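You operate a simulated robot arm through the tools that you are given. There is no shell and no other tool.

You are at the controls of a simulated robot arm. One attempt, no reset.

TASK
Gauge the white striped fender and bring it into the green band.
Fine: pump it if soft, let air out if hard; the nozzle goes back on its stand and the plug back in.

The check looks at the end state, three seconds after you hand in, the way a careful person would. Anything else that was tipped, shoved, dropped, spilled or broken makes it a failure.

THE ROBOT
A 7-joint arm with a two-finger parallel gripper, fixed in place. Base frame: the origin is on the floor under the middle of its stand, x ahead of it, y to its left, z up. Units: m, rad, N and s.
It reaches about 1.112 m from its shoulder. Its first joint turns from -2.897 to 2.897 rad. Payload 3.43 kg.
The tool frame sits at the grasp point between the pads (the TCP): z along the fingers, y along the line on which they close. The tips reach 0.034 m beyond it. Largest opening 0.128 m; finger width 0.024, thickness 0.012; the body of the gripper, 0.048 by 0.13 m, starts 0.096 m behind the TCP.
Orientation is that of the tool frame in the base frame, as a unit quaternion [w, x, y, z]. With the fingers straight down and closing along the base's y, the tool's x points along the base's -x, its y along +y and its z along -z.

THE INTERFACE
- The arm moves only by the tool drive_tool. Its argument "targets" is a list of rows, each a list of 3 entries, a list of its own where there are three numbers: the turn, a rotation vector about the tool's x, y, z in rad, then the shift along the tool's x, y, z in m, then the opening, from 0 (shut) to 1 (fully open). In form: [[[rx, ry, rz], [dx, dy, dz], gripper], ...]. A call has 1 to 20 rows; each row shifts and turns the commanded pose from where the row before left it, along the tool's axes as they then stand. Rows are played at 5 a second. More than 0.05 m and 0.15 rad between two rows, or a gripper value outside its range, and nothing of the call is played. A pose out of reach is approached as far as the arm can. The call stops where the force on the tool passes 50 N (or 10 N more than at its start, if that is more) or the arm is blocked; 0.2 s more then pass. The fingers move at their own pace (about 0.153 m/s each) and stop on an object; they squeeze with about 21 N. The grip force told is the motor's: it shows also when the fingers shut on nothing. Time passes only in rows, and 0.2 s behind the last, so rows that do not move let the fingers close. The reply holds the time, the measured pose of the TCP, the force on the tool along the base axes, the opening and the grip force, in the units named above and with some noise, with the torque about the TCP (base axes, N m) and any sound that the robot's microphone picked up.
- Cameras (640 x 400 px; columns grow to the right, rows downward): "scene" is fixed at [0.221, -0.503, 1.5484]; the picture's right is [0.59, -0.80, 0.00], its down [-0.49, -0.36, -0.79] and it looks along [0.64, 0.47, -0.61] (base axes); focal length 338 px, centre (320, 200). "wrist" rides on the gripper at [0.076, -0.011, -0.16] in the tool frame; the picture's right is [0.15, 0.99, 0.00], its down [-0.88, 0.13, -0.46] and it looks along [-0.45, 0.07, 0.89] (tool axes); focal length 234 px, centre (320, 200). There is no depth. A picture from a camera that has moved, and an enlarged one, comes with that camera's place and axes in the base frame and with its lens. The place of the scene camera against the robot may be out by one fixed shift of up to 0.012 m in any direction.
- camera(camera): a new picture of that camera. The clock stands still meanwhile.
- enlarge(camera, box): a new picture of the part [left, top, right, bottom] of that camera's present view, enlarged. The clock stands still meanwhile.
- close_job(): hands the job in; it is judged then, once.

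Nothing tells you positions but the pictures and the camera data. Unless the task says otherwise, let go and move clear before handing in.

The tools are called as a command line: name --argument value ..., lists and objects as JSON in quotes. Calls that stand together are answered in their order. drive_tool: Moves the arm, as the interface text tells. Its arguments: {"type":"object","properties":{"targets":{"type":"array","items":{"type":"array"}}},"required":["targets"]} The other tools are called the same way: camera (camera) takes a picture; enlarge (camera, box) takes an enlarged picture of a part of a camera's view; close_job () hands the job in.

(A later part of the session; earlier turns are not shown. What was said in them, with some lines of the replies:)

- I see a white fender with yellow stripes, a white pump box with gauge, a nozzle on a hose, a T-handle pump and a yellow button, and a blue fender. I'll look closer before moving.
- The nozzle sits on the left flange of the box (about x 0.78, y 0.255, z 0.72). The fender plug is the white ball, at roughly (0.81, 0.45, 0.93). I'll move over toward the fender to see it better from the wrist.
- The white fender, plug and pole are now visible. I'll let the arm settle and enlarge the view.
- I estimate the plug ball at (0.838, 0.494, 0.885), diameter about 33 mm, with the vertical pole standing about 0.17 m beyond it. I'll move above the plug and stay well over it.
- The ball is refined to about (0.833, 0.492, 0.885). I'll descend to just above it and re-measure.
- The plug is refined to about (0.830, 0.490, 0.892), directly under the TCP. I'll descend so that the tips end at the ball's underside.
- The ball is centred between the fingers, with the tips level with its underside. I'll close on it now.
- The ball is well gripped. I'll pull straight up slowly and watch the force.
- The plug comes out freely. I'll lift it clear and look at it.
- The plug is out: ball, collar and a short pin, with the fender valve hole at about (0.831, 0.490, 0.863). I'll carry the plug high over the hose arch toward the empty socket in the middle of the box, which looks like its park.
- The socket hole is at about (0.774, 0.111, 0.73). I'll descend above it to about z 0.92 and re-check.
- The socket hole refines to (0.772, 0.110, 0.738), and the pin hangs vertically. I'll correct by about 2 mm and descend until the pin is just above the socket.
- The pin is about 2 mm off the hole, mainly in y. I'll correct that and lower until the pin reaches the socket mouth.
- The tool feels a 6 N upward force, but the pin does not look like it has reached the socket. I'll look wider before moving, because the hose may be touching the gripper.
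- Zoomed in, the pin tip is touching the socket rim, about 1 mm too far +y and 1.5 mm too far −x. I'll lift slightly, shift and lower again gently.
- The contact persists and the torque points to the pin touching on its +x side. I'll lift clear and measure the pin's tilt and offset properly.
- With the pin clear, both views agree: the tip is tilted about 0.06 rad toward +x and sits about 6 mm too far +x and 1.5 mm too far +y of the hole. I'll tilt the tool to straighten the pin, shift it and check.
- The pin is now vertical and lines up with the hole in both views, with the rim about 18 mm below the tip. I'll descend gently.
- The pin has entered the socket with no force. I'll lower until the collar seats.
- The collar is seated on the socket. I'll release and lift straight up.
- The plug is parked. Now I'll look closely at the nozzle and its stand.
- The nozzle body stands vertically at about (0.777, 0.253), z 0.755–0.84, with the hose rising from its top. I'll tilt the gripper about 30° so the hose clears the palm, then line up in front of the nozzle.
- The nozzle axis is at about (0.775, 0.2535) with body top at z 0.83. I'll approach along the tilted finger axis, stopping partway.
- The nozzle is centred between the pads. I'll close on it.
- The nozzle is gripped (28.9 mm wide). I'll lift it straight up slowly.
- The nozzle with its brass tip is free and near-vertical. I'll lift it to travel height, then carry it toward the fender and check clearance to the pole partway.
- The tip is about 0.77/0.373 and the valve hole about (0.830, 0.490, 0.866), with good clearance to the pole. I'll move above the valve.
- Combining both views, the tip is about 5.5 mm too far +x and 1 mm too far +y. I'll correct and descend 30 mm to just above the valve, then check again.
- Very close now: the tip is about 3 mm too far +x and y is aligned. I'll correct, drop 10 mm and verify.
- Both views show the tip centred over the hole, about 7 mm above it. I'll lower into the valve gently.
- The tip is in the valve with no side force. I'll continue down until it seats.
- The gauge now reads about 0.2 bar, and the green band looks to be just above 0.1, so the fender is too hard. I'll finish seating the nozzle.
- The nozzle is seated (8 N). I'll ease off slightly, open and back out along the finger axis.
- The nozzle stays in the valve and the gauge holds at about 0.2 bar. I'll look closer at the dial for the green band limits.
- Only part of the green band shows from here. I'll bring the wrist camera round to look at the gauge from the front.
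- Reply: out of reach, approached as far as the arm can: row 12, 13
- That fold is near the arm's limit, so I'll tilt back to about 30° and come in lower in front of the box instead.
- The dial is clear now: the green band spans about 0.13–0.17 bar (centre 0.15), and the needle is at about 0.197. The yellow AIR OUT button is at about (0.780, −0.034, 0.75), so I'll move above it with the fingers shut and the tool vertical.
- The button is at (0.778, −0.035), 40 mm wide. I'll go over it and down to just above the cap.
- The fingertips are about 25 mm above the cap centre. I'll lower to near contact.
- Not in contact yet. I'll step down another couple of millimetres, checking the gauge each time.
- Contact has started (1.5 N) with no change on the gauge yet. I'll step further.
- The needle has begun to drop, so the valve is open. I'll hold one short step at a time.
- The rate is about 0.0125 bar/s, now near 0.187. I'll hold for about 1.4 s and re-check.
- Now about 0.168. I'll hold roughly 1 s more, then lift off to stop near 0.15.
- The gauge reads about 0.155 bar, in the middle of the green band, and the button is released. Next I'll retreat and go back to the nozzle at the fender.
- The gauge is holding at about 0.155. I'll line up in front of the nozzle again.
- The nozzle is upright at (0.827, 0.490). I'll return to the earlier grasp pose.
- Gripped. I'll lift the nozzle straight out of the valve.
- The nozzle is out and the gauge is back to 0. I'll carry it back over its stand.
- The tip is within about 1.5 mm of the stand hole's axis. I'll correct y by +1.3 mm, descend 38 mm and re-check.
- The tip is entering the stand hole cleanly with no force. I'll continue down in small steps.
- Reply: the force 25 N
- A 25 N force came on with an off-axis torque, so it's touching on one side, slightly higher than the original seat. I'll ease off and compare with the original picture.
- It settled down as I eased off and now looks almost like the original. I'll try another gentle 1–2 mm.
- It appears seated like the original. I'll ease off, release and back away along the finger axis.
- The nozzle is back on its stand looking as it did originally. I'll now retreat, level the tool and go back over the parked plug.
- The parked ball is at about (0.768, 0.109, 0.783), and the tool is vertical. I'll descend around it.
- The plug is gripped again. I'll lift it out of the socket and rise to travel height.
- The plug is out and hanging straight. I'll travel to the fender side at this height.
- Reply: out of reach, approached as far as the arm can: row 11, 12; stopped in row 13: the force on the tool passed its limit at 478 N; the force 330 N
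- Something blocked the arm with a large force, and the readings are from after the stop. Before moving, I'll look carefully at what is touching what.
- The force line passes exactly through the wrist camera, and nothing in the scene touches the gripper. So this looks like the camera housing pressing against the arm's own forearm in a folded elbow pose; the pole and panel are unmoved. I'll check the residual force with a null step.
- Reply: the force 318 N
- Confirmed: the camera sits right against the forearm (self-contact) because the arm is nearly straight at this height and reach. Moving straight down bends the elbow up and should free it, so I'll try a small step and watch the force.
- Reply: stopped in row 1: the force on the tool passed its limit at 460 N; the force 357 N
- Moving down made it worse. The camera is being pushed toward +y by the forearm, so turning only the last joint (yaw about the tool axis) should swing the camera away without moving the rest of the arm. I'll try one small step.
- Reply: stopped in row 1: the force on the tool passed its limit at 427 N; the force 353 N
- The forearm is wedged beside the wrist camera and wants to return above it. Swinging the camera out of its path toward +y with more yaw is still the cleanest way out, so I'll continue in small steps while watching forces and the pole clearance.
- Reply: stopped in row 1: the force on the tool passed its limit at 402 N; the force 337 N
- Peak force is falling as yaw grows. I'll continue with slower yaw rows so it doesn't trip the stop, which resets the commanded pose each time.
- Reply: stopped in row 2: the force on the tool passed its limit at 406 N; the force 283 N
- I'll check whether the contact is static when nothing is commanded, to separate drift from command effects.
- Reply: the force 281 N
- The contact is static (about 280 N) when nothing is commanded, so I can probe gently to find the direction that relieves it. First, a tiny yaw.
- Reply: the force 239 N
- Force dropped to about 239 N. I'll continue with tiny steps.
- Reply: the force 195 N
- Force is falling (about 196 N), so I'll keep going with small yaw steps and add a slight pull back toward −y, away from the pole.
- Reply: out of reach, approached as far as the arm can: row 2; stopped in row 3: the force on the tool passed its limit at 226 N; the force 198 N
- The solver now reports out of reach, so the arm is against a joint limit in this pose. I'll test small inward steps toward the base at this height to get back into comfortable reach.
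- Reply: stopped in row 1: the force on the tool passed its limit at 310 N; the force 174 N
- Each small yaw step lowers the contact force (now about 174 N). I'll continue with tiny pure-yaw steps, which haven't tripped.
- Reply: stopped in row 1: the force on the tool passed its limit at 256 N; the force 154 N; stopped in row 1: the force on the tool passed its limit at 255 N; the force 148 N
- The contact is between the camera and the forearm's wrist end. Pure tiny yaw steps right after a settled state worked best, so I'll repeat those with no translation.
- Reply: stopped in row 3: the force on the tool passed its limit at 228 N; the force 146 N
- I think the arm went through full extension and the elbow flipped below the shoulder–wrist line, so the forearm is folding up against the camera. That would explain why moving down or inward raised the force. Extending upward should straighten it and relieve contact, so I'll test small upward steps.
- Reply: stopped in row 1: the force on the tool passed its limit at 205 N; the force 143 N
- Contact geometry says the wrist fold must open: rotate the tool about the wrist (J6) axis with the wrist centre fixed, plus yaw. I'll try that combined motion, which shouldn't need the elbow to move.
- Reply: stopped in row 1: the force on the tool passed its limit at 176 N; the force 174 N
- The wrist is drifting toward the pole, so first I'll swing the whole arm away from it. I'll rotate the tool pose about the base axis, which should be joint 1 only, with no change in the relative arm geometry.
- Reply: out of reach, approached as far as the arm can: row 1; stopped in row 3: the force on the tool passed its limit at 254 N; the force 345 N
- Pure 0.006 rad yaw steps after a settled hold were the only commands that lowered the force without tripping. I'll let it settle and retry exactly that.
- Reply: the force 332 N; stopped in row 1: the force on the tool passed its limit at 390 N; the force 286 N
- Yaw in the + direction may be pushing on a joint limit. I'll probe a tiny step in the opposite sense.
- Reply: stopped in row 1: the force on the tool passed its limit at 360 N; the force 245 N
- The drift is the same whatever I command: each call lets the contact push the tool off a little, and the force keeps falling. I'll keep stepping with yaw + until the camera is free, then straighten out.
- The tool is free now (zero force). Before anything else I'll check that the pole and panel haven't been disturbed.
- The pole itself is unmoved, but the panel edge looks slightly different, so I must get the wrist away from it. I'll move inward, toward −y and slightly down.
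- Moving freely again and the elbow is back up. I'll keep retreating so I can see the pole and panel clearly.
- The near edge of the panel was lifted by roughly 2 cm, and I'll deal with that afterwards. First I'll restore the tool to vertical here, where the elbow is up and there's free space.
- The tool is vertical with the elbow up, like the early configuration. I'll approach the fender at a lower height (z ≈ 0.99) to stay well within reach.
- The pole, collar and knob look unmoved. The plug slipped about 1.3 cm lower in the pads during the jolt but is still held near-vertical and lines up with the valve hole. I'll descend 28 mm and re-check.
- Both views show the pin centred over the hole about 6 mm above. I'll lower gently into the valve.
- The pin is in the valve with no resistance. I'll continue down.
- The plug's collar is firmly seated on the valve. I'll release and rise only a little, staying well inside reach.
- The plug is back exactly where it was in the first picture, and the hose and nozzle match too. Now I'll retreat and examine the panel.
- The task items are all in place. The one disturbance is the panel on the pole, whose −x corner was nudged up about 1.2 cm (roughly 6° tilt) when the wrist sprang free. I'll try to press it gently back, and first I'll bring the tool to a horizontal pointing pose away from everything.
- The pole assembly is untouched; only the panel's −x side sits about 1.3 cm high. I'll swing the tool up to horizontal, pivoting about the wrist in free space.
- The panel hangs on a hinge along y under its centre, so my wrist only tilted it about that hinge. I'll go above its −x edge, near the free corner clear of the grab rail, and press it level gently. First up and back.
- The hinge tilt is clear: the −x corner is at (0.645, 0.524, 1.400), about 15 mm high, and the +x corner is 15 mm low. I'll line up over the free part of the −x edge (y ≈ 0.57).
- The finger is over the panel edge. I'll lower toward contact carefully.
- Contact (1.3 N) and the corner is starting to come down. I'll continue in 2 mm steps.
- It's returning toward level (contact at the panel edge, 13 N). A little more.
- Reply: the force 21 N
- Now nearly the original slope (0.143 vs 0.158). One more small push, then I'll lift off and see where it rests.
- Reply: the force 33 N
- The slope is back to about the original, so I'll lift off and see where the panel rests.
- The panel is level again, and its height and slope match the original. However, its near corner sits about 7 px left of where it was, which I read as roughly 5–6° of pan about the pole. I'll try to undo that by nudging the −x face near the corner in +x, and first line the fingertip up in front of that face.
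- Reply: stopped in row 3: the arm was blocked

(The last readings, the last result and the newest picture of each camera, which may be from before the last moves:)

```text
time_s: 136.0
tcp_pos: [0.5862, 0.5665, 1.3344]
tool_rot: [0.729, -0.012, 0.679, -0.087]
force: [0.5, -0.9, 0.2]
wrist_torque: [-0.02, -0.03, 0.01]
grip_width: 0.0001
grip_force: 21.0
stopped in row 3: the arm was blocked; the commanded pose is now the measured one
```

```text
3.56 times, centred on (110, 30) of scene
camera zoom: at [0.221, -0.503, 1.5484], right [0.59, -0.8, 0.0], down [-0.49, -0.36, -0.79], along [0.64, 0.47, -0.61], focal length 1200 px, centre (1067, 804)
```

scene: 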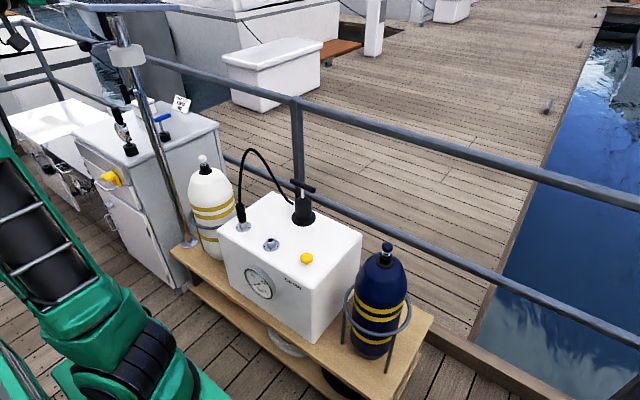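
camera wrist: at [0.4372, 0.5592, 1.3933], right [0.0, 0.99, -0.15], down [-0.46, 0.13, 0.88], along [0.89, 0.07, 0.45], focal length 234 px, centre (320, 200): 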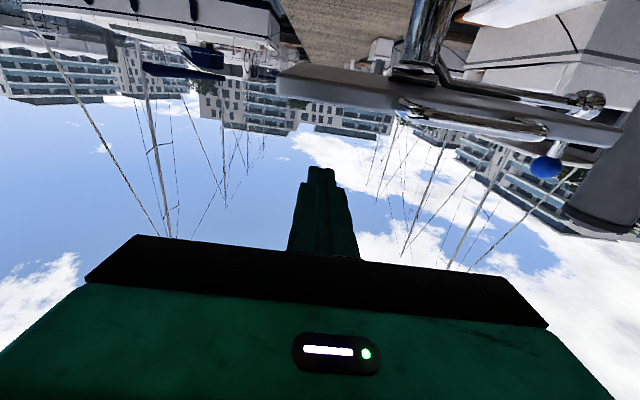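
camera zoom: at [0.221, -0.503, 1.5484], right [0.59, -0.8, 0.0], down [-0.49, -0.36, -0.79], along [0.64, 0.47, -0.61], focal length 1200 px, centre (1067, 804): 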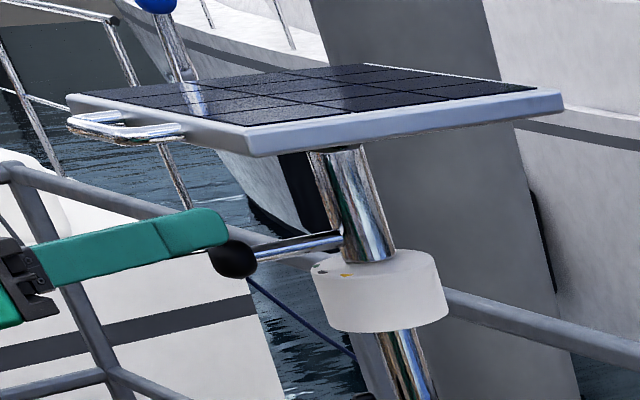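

camera --camera "scene"

camera --camera "wrist"

drive_tool --targets '[[[0, 0, 0], [0, 0, 0], 0]]'

```text
taken
```

scene: 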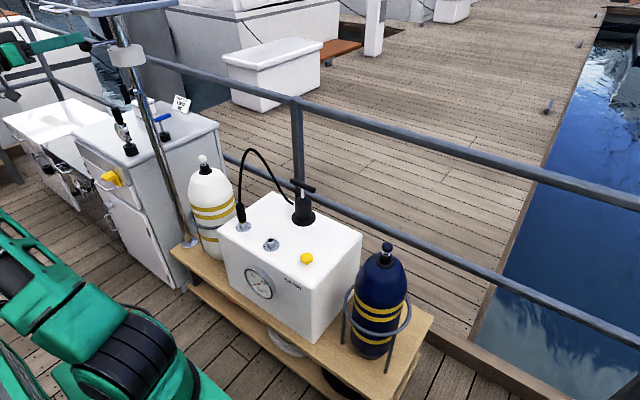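

```text
taken
camera wrist: at [0.4312, 0.5601, 1.2499], right [0.12, 0.95, -0.28], down [-0.49, 0.3, 0.82], along [0.86, 0.04, 0.51], focal length 234 px, centre (320, 200)
```

wrist: 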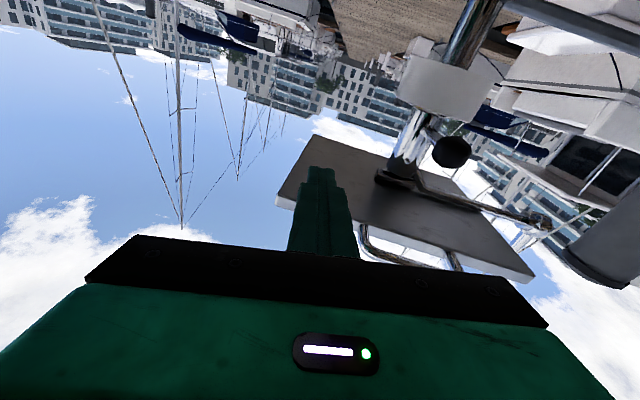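

```text
time_s: 136.4
tcp_pos: [0.5852, 0.567, 1.3332]
tool_rot: [0.728, -0.014, 0.68, -0.086]
force: [0.0, 0.4, 0.7]
wrist_torque: [-0.01, 0.04, -0.01]
grip_width: 0.0001
grip_force: 21.0
```

The arm was blocked in an awkward fold and the tool dropped, though nothing appears touched. I'll back away toward −y, where the arm was comfortable, in small steps.

drive_tool --targets '[[[0, 0, 0], [-0.0028, -0.0155, 0.0018], 0], [[0, 0, 0], [-0.0028, -0.0155, 0.0018], 0], [[0, 0, 0], [0, 0, 0], 0]]'

camera --camera "scene"

```text
time_s: 137.4
tcp_pos: [0.5889, 0.5579, 1.3001]
tool_rot: [0.74, -0.033, 0.657, -0.138]
force: [-0.2, 0.6, 0.0]
wrist_torque: [0.01, 0.0, 0.0]
grip_width: 0.0
grip_force: 20.9
stopped in row 3: the arm was blocked; the commanded pose is now the measured one
```

```text
taken
```

scene: 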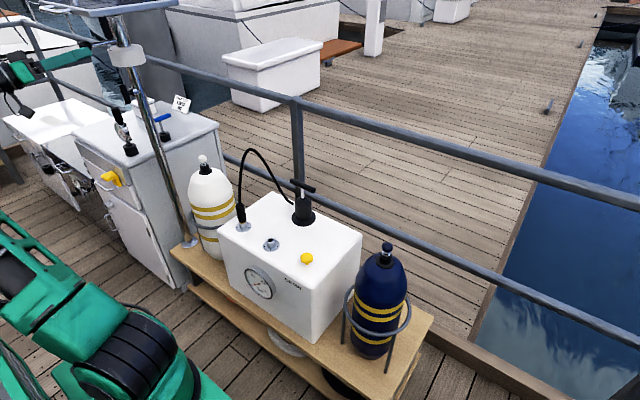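

drive_tool --targets '[[[0, 0, 0], [0, 0, 0], 0], [[0, 0, 0], [0, 0, 0], 0], [[0, 0, 0], [0, 0, 0], 0]]'

enlarge --camera "scene" --box '[0, 0, 240, 200]'

camera --camera "wrist"

```text
time_s: 138.2
tcp_pos: [0.5884, 0.5587, 1.2983]
tool_rot: [0.74, -0.033, 0.658, -0.139]
force: [-0.2, 0.3, -0.9]
wrist_torque: [-0.03, -0.02, 0.0]
grip_width: 0.0002
grip_force: 20.9
```

```text
2.00 times, centred on (120, 100) of scene
camera zoom: at [0.221, -0.503, 1.5484], right [0.59, -0.8, 0.0], down [-0.49, -0.36, -0.79], along [0.64, 0.47, -0.61], focal length 675 px, centre (720, 400)
```

zoom: 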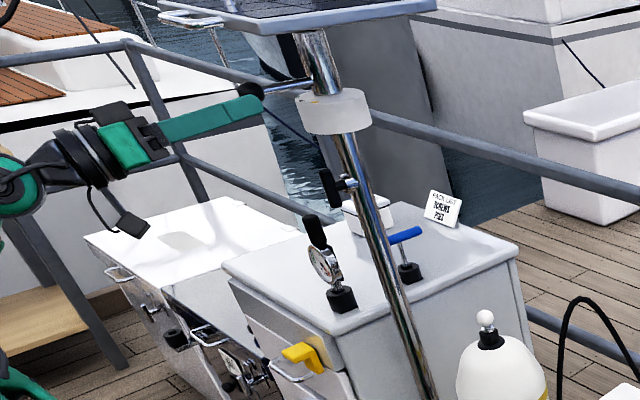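

```text
taken
camera wrist: at [0.436, 0.55, 1.2075], right [0.17, 0.91, -0.37], down [-0.51, 0.4, 0.76], along [0.84, 0.06, 0.54], focal length 234 px, centre (320, 200)
```

wrist: 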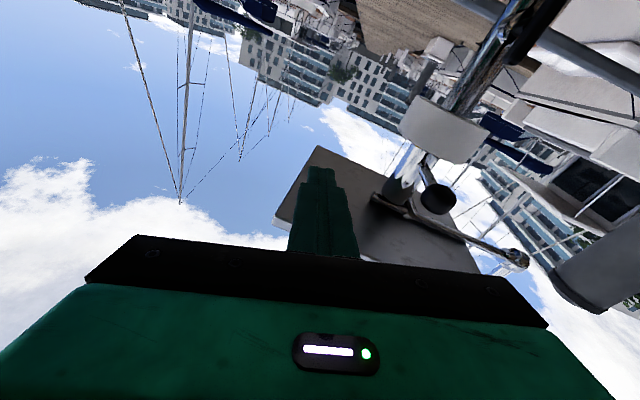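

It's static with no contact. I'll fold the tool back downward about the wrist first (wrist-only motion) to get out of this awkward reach.

drive_tool --targets '[[[0, 0.1, 0], [0.026, 0, 0], 0], [[0, 0.1, 0], [0.026, 0, 0], 0], [[0, 0.1, 0], [0.026, 0, 0], 0], [[0, 0, 0], [0, 0, 0], 0]]'

camera --camera "scene"

```text
time_s: 139.2
tcp_pos: [0.5752, 0.5433, 1.2273]
tool_rot: [0.634, -0.016, 0.761, -0.135]
force: [-1.0, -0.5, 0.2]
wrist_torque: [0.06, -0.01, 0.0]
grip_width: 0.0
grip_force: 20.7
```

```text
taken
```

scene: 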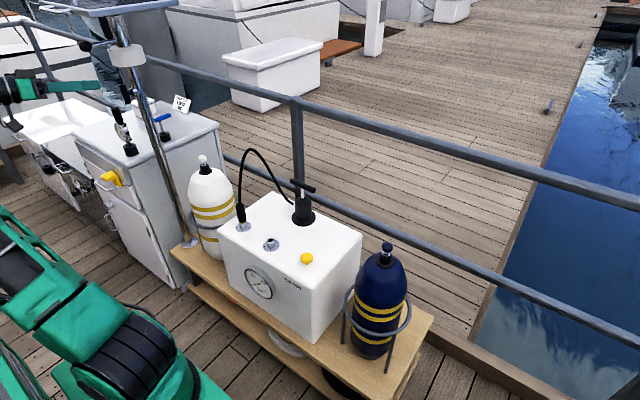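

drive_tool --targets '[[[0, 0.12, 0], [0.031, 0, 0], 0], [[0, 0.12, 0], [0.031, 0, 0], 0], [[0, 0.12, 0], [0.031, 0, 0], 0], [[0, 0.12, 0], [0.031, 0, 0], 0], [[0, 0, 0], [0, 0, 0], 0]]'

camera --camera "scene"

camera --camera "wrist"

```text
time_s: 140.4
tcp_pos: [0.5274, 0.5221, 1.1144]
tool_rot: [0.435, 0.014, 0.89, -0.132]
force: [0.6, 0.5, -0.4]
wrist_torque: [-0.01, 0.02, 0.03]
grip_width: 0.0
grip_force: 21.0
```

```text
taken
```

scene: 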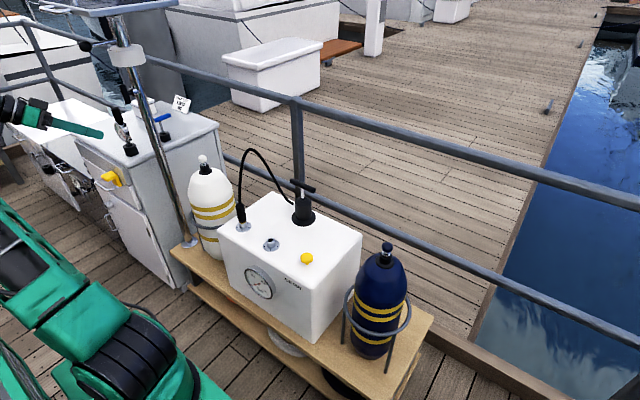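

```text
taken
camera wrist: at [0.3559, 0.5447, 1.1524], right [0.05, 0.94, -0.34], down [0.21, 0.32, 0.92], along [0.98, -0.12, -0.19], focal length 234 px, centre (320, 200)
```

wrist: 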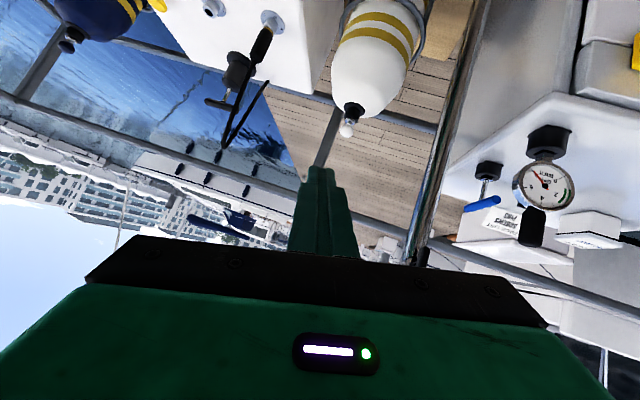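

drive_tool --targets '[[[0, 0, 0], [-0.0035, -0.0276, 0.0151], 0], [[0, 0, 0], [-0.0035, -0.0276, 0.0151], 0], [[0, 0, 0], [-0.0035, -0.0276, 0.0151], 0], [[0, 0, 0], [-0.0035, -0.0276, 0.0151], 0], [[0, 0, 0], [0, 0, 0], 0]]'

camera --camera "scene"

```text
time_s: 141.6
tcp_pos: [0.57, 0.4003, 1.1148]
tool_rot: [0.436, 0.017, 0.89, -0.135]
force: [0.1, 0.4, 0.1]
wrist_torque: [0.01, -0.02, -0.01]
grip_width: 0.0
grip_force: 20.8
```

```text
taken
```

scene: 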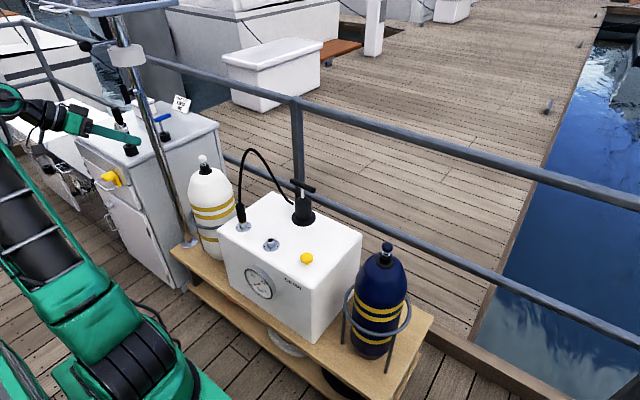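

drive_tool --targets '[[[0, 0, 0], [-0.0035, -0.0276, 0.0151], 0], [[0, 0, 0], [-0.0035, -0.0276, 0.0151], 0], [[-0.04, 0.129, -0.005], [0, 0, 0], 0], [[-0.04, 0.129, -0.005], [0, 0, 0], 0], [[-0.04, 0.129, -0.005], [0, 0, 0], 0], [[-0.04, 0.129, -0.005], [0, 0, 0], 0], [[-0.04, 0.129, -0.005], [0, 0, 0], 0], [[-0.04, 0.129, -0.005], [0, 0, 0], 0], [[-0.04, 0.129, -0.005], [0, 0, 0], 0], [[0, 0, 0], [0, 0, 0], 0]]'

camera --camera "scene"

enlarge --camera "scene" --box '[20, 0, 200, 60]'

```text
time_s: 143.8
tcp_pos: [0.588, 0.3424, 1.116]
tool_rot: [0.0, -0.002, 1.0, 0.0]
force: [0.9, 0.0, -0.3]
wrist_torque: [0.02, -0.03, -0.02]
grip_width: 0.0
grip_force: 21.1
```

```text
taken
```

scene: 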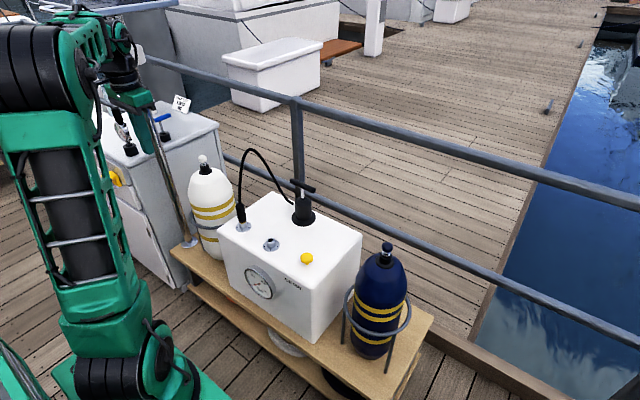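

```text
3.56 times, centred on (110, 30) of scene
camera zoom: at [0.221, -0.503, 1.5484], right [0.59, -0.8, 0.0], down [-0.49, -0.36, -0.79], along [0.64, 0.47, -0.61], focal length 1200 px, centre (1067, 804)
```

zoom: 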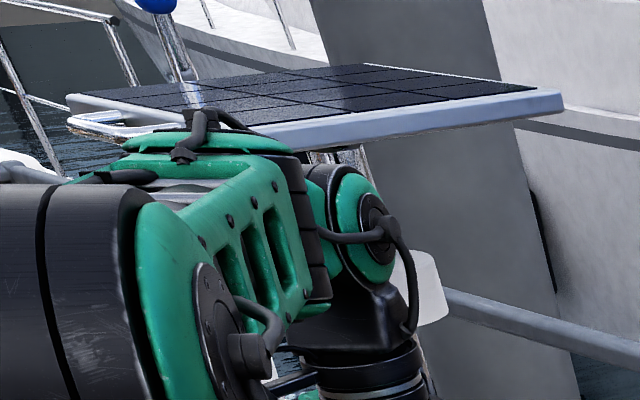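

The tool is vertical and clear, and the arm is in a natural pose. The panel is level, and its corner is within a pixel of where I first measured it early in the job, so I'll leave it alone. Now a final comparison of everything with the starting pictures.

enlarge --camera "scene" --box '[170, 140, 440, 309]'

enlarge --camera "scene" --box '[180, 130, 300, 205]'

enlarge --camera "scene" --box '[225, 195, 285, 255]'

camera --camera "wrist"

```text
2.37 times, centred on (305, 224) of scene
camera zoom: at [0.221, -0.503, 1.5484], right [0.59, -0.8, 0.0], down [-0.49, -0.36, -0.79], along [0.64, 0.47, -0.61], focal length 799 px, centre (356, 142)
```

zoom: 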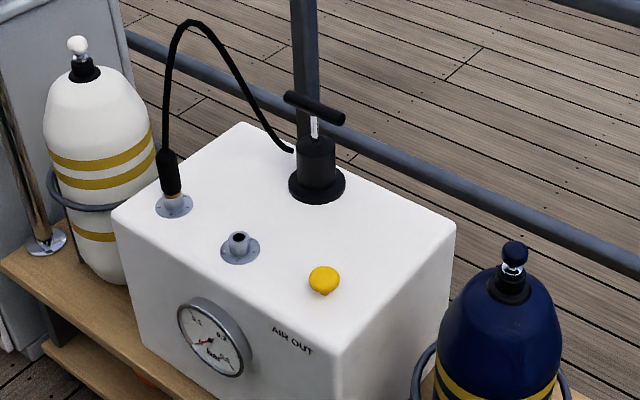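

```text
5.33 times, centred on (240, 168) of scene
camera zoom: at [0.221, -0.503, 1.5484], right [0.59, -0.8, 0.0], down [-0.49, -0.36, -0.79], along [0.64, 0.47, -0.61], focal length 1800 px, centre (747, 373)
```

zoom: 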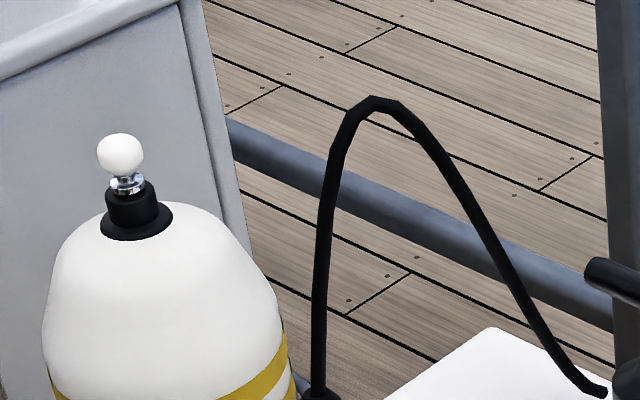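

```text
6.67 times, centred on (255, 225) of scene
camera zoom: at [0.221, -0.503, 1.5484], right [0.59, -0.8, 0.0], down [-0.49, -0.36, -0.79], along [0.64, 0.47, -0.61], focal length 2250 px, centre (753, 33)
```

zoom: 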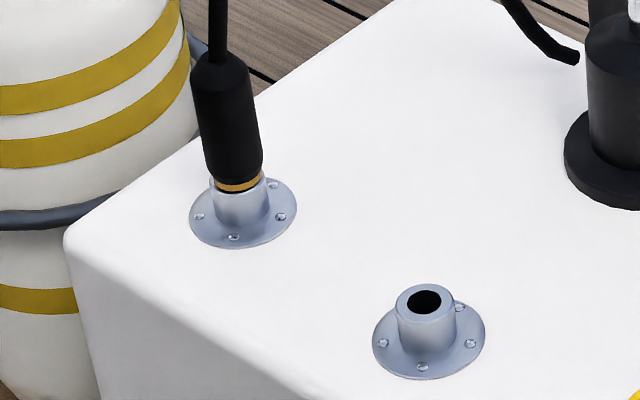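

```text
taken
camera wrist: at [0.5117, 0.3311, 1.2764], right [-0.15, 0.99, 0.0], down [0.88, 0.13, 0.46], along [0.45, 0.07, -0.89], focal length 234 px, centre (320, 200)
```

wrist: 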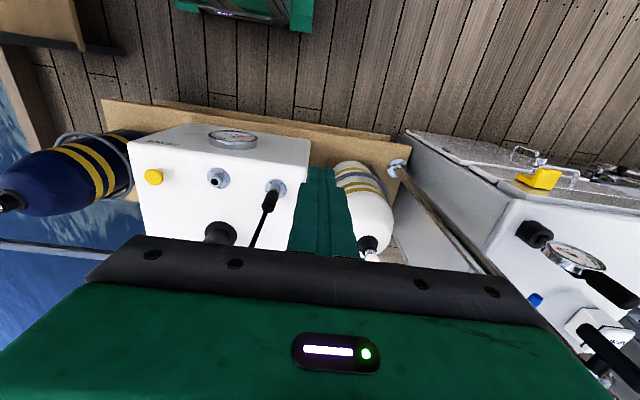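

Plug, nozzle, hose, fenders and box all match the opening pictures, with the gauge at zero on the stand. I'll move a little further clear and then hand in.

drive_tool --targets '[[[0, 0, 0], [0, -0.035, 0], 0.3], [[0, 0, 0], [0, -0.035, 0], 0.3], [[0, 0, 0], [0, -0.035, 0], 0.3], [[0, 0, 0], [0, -0.03, 0], 0.3], [[0, 0, 0], [0, 0, 0], 0.3]]'

camera --camera "scene"

enlarge --camera "scene" --box '[20, 0, 200, 60]'

```text
time_s: 145.0
tcp_pos: [0.589, 0.2079, 1.1147]
tool_rot: [0.0, -0.002, 1.0, 0.0]
force: [-0.3, -0.2, -1.2]
wrist_torque: [0.0, -0.05, 0.0]
grip_width: 0.0385
grip_force: 0.1
```

```text
taken
```

scene: 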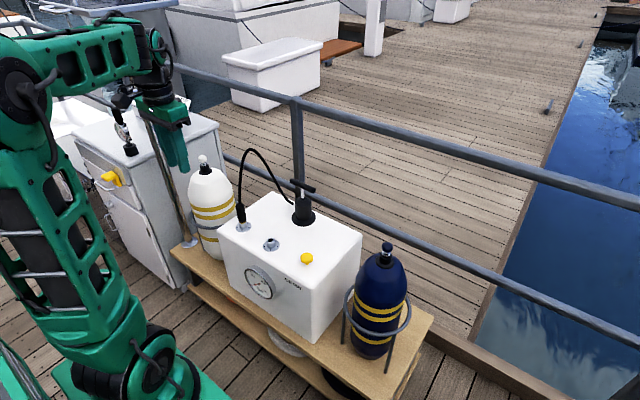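

```text
3.56 times, centred on (110, 30) of scene
camera zoom: at [0.221, -0.503, 1.5484], right [0.59, -0.8, 0.0], down [-0.49, -0.36, -0.79], along [0.64, 0.47, -0.61], focal length 1200 px, centre (1067, 804)
```

zoom: 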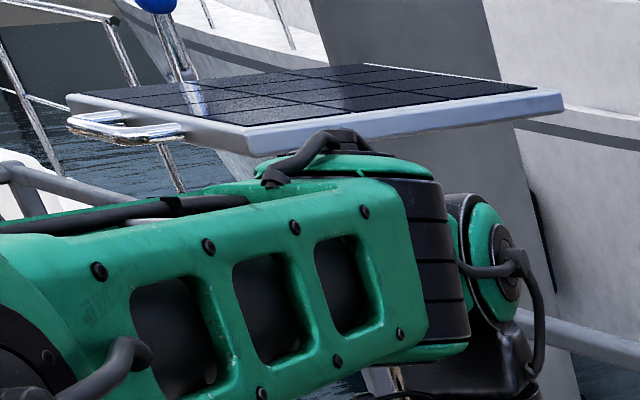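

The fender was let down to about 0.155 bar, inside the green band. The plug is back in its valve, the nozzle is on its stand, the panel is level and the arm is clear, so I'm handing in.

close_job

```text
The job is handed in.
```

The white striped fender is in the green band, but the arm bumped the solar panel above it. I pressed the panel back level, though I can't confirm it is exactly as it was.

- **Pressure:** the fender was hard, at about 0.197 bar. I let air out with the AIR OUT button until it read about 0.155 bar; the green band runs from about 0.13 to 0.17. The gauge held there until I took the nozzle out.
- **Nozzle and plug:** the nozzle is back on its stand and the plug is back in the fender's valve. Both look the same as in the opening pictures.
- **Panel bump:** on the way back with the plug, the arm ran out of reach and its camera jammed against its own forearm. The tool force peaked at 478 N. When it came free, the wrist tipped the panel on the pole by about 6°.
- **Panel now:** it is level again. It may still be turned up to about 5° around the pole, because my corner readings from before the bump disagree with each other. I tried to correct that turn, but the arm got blocked, so I stopped.
- **Everything else:** the pole and its clamp lever did not move. The blue fender, box, hose and button look unchanged.
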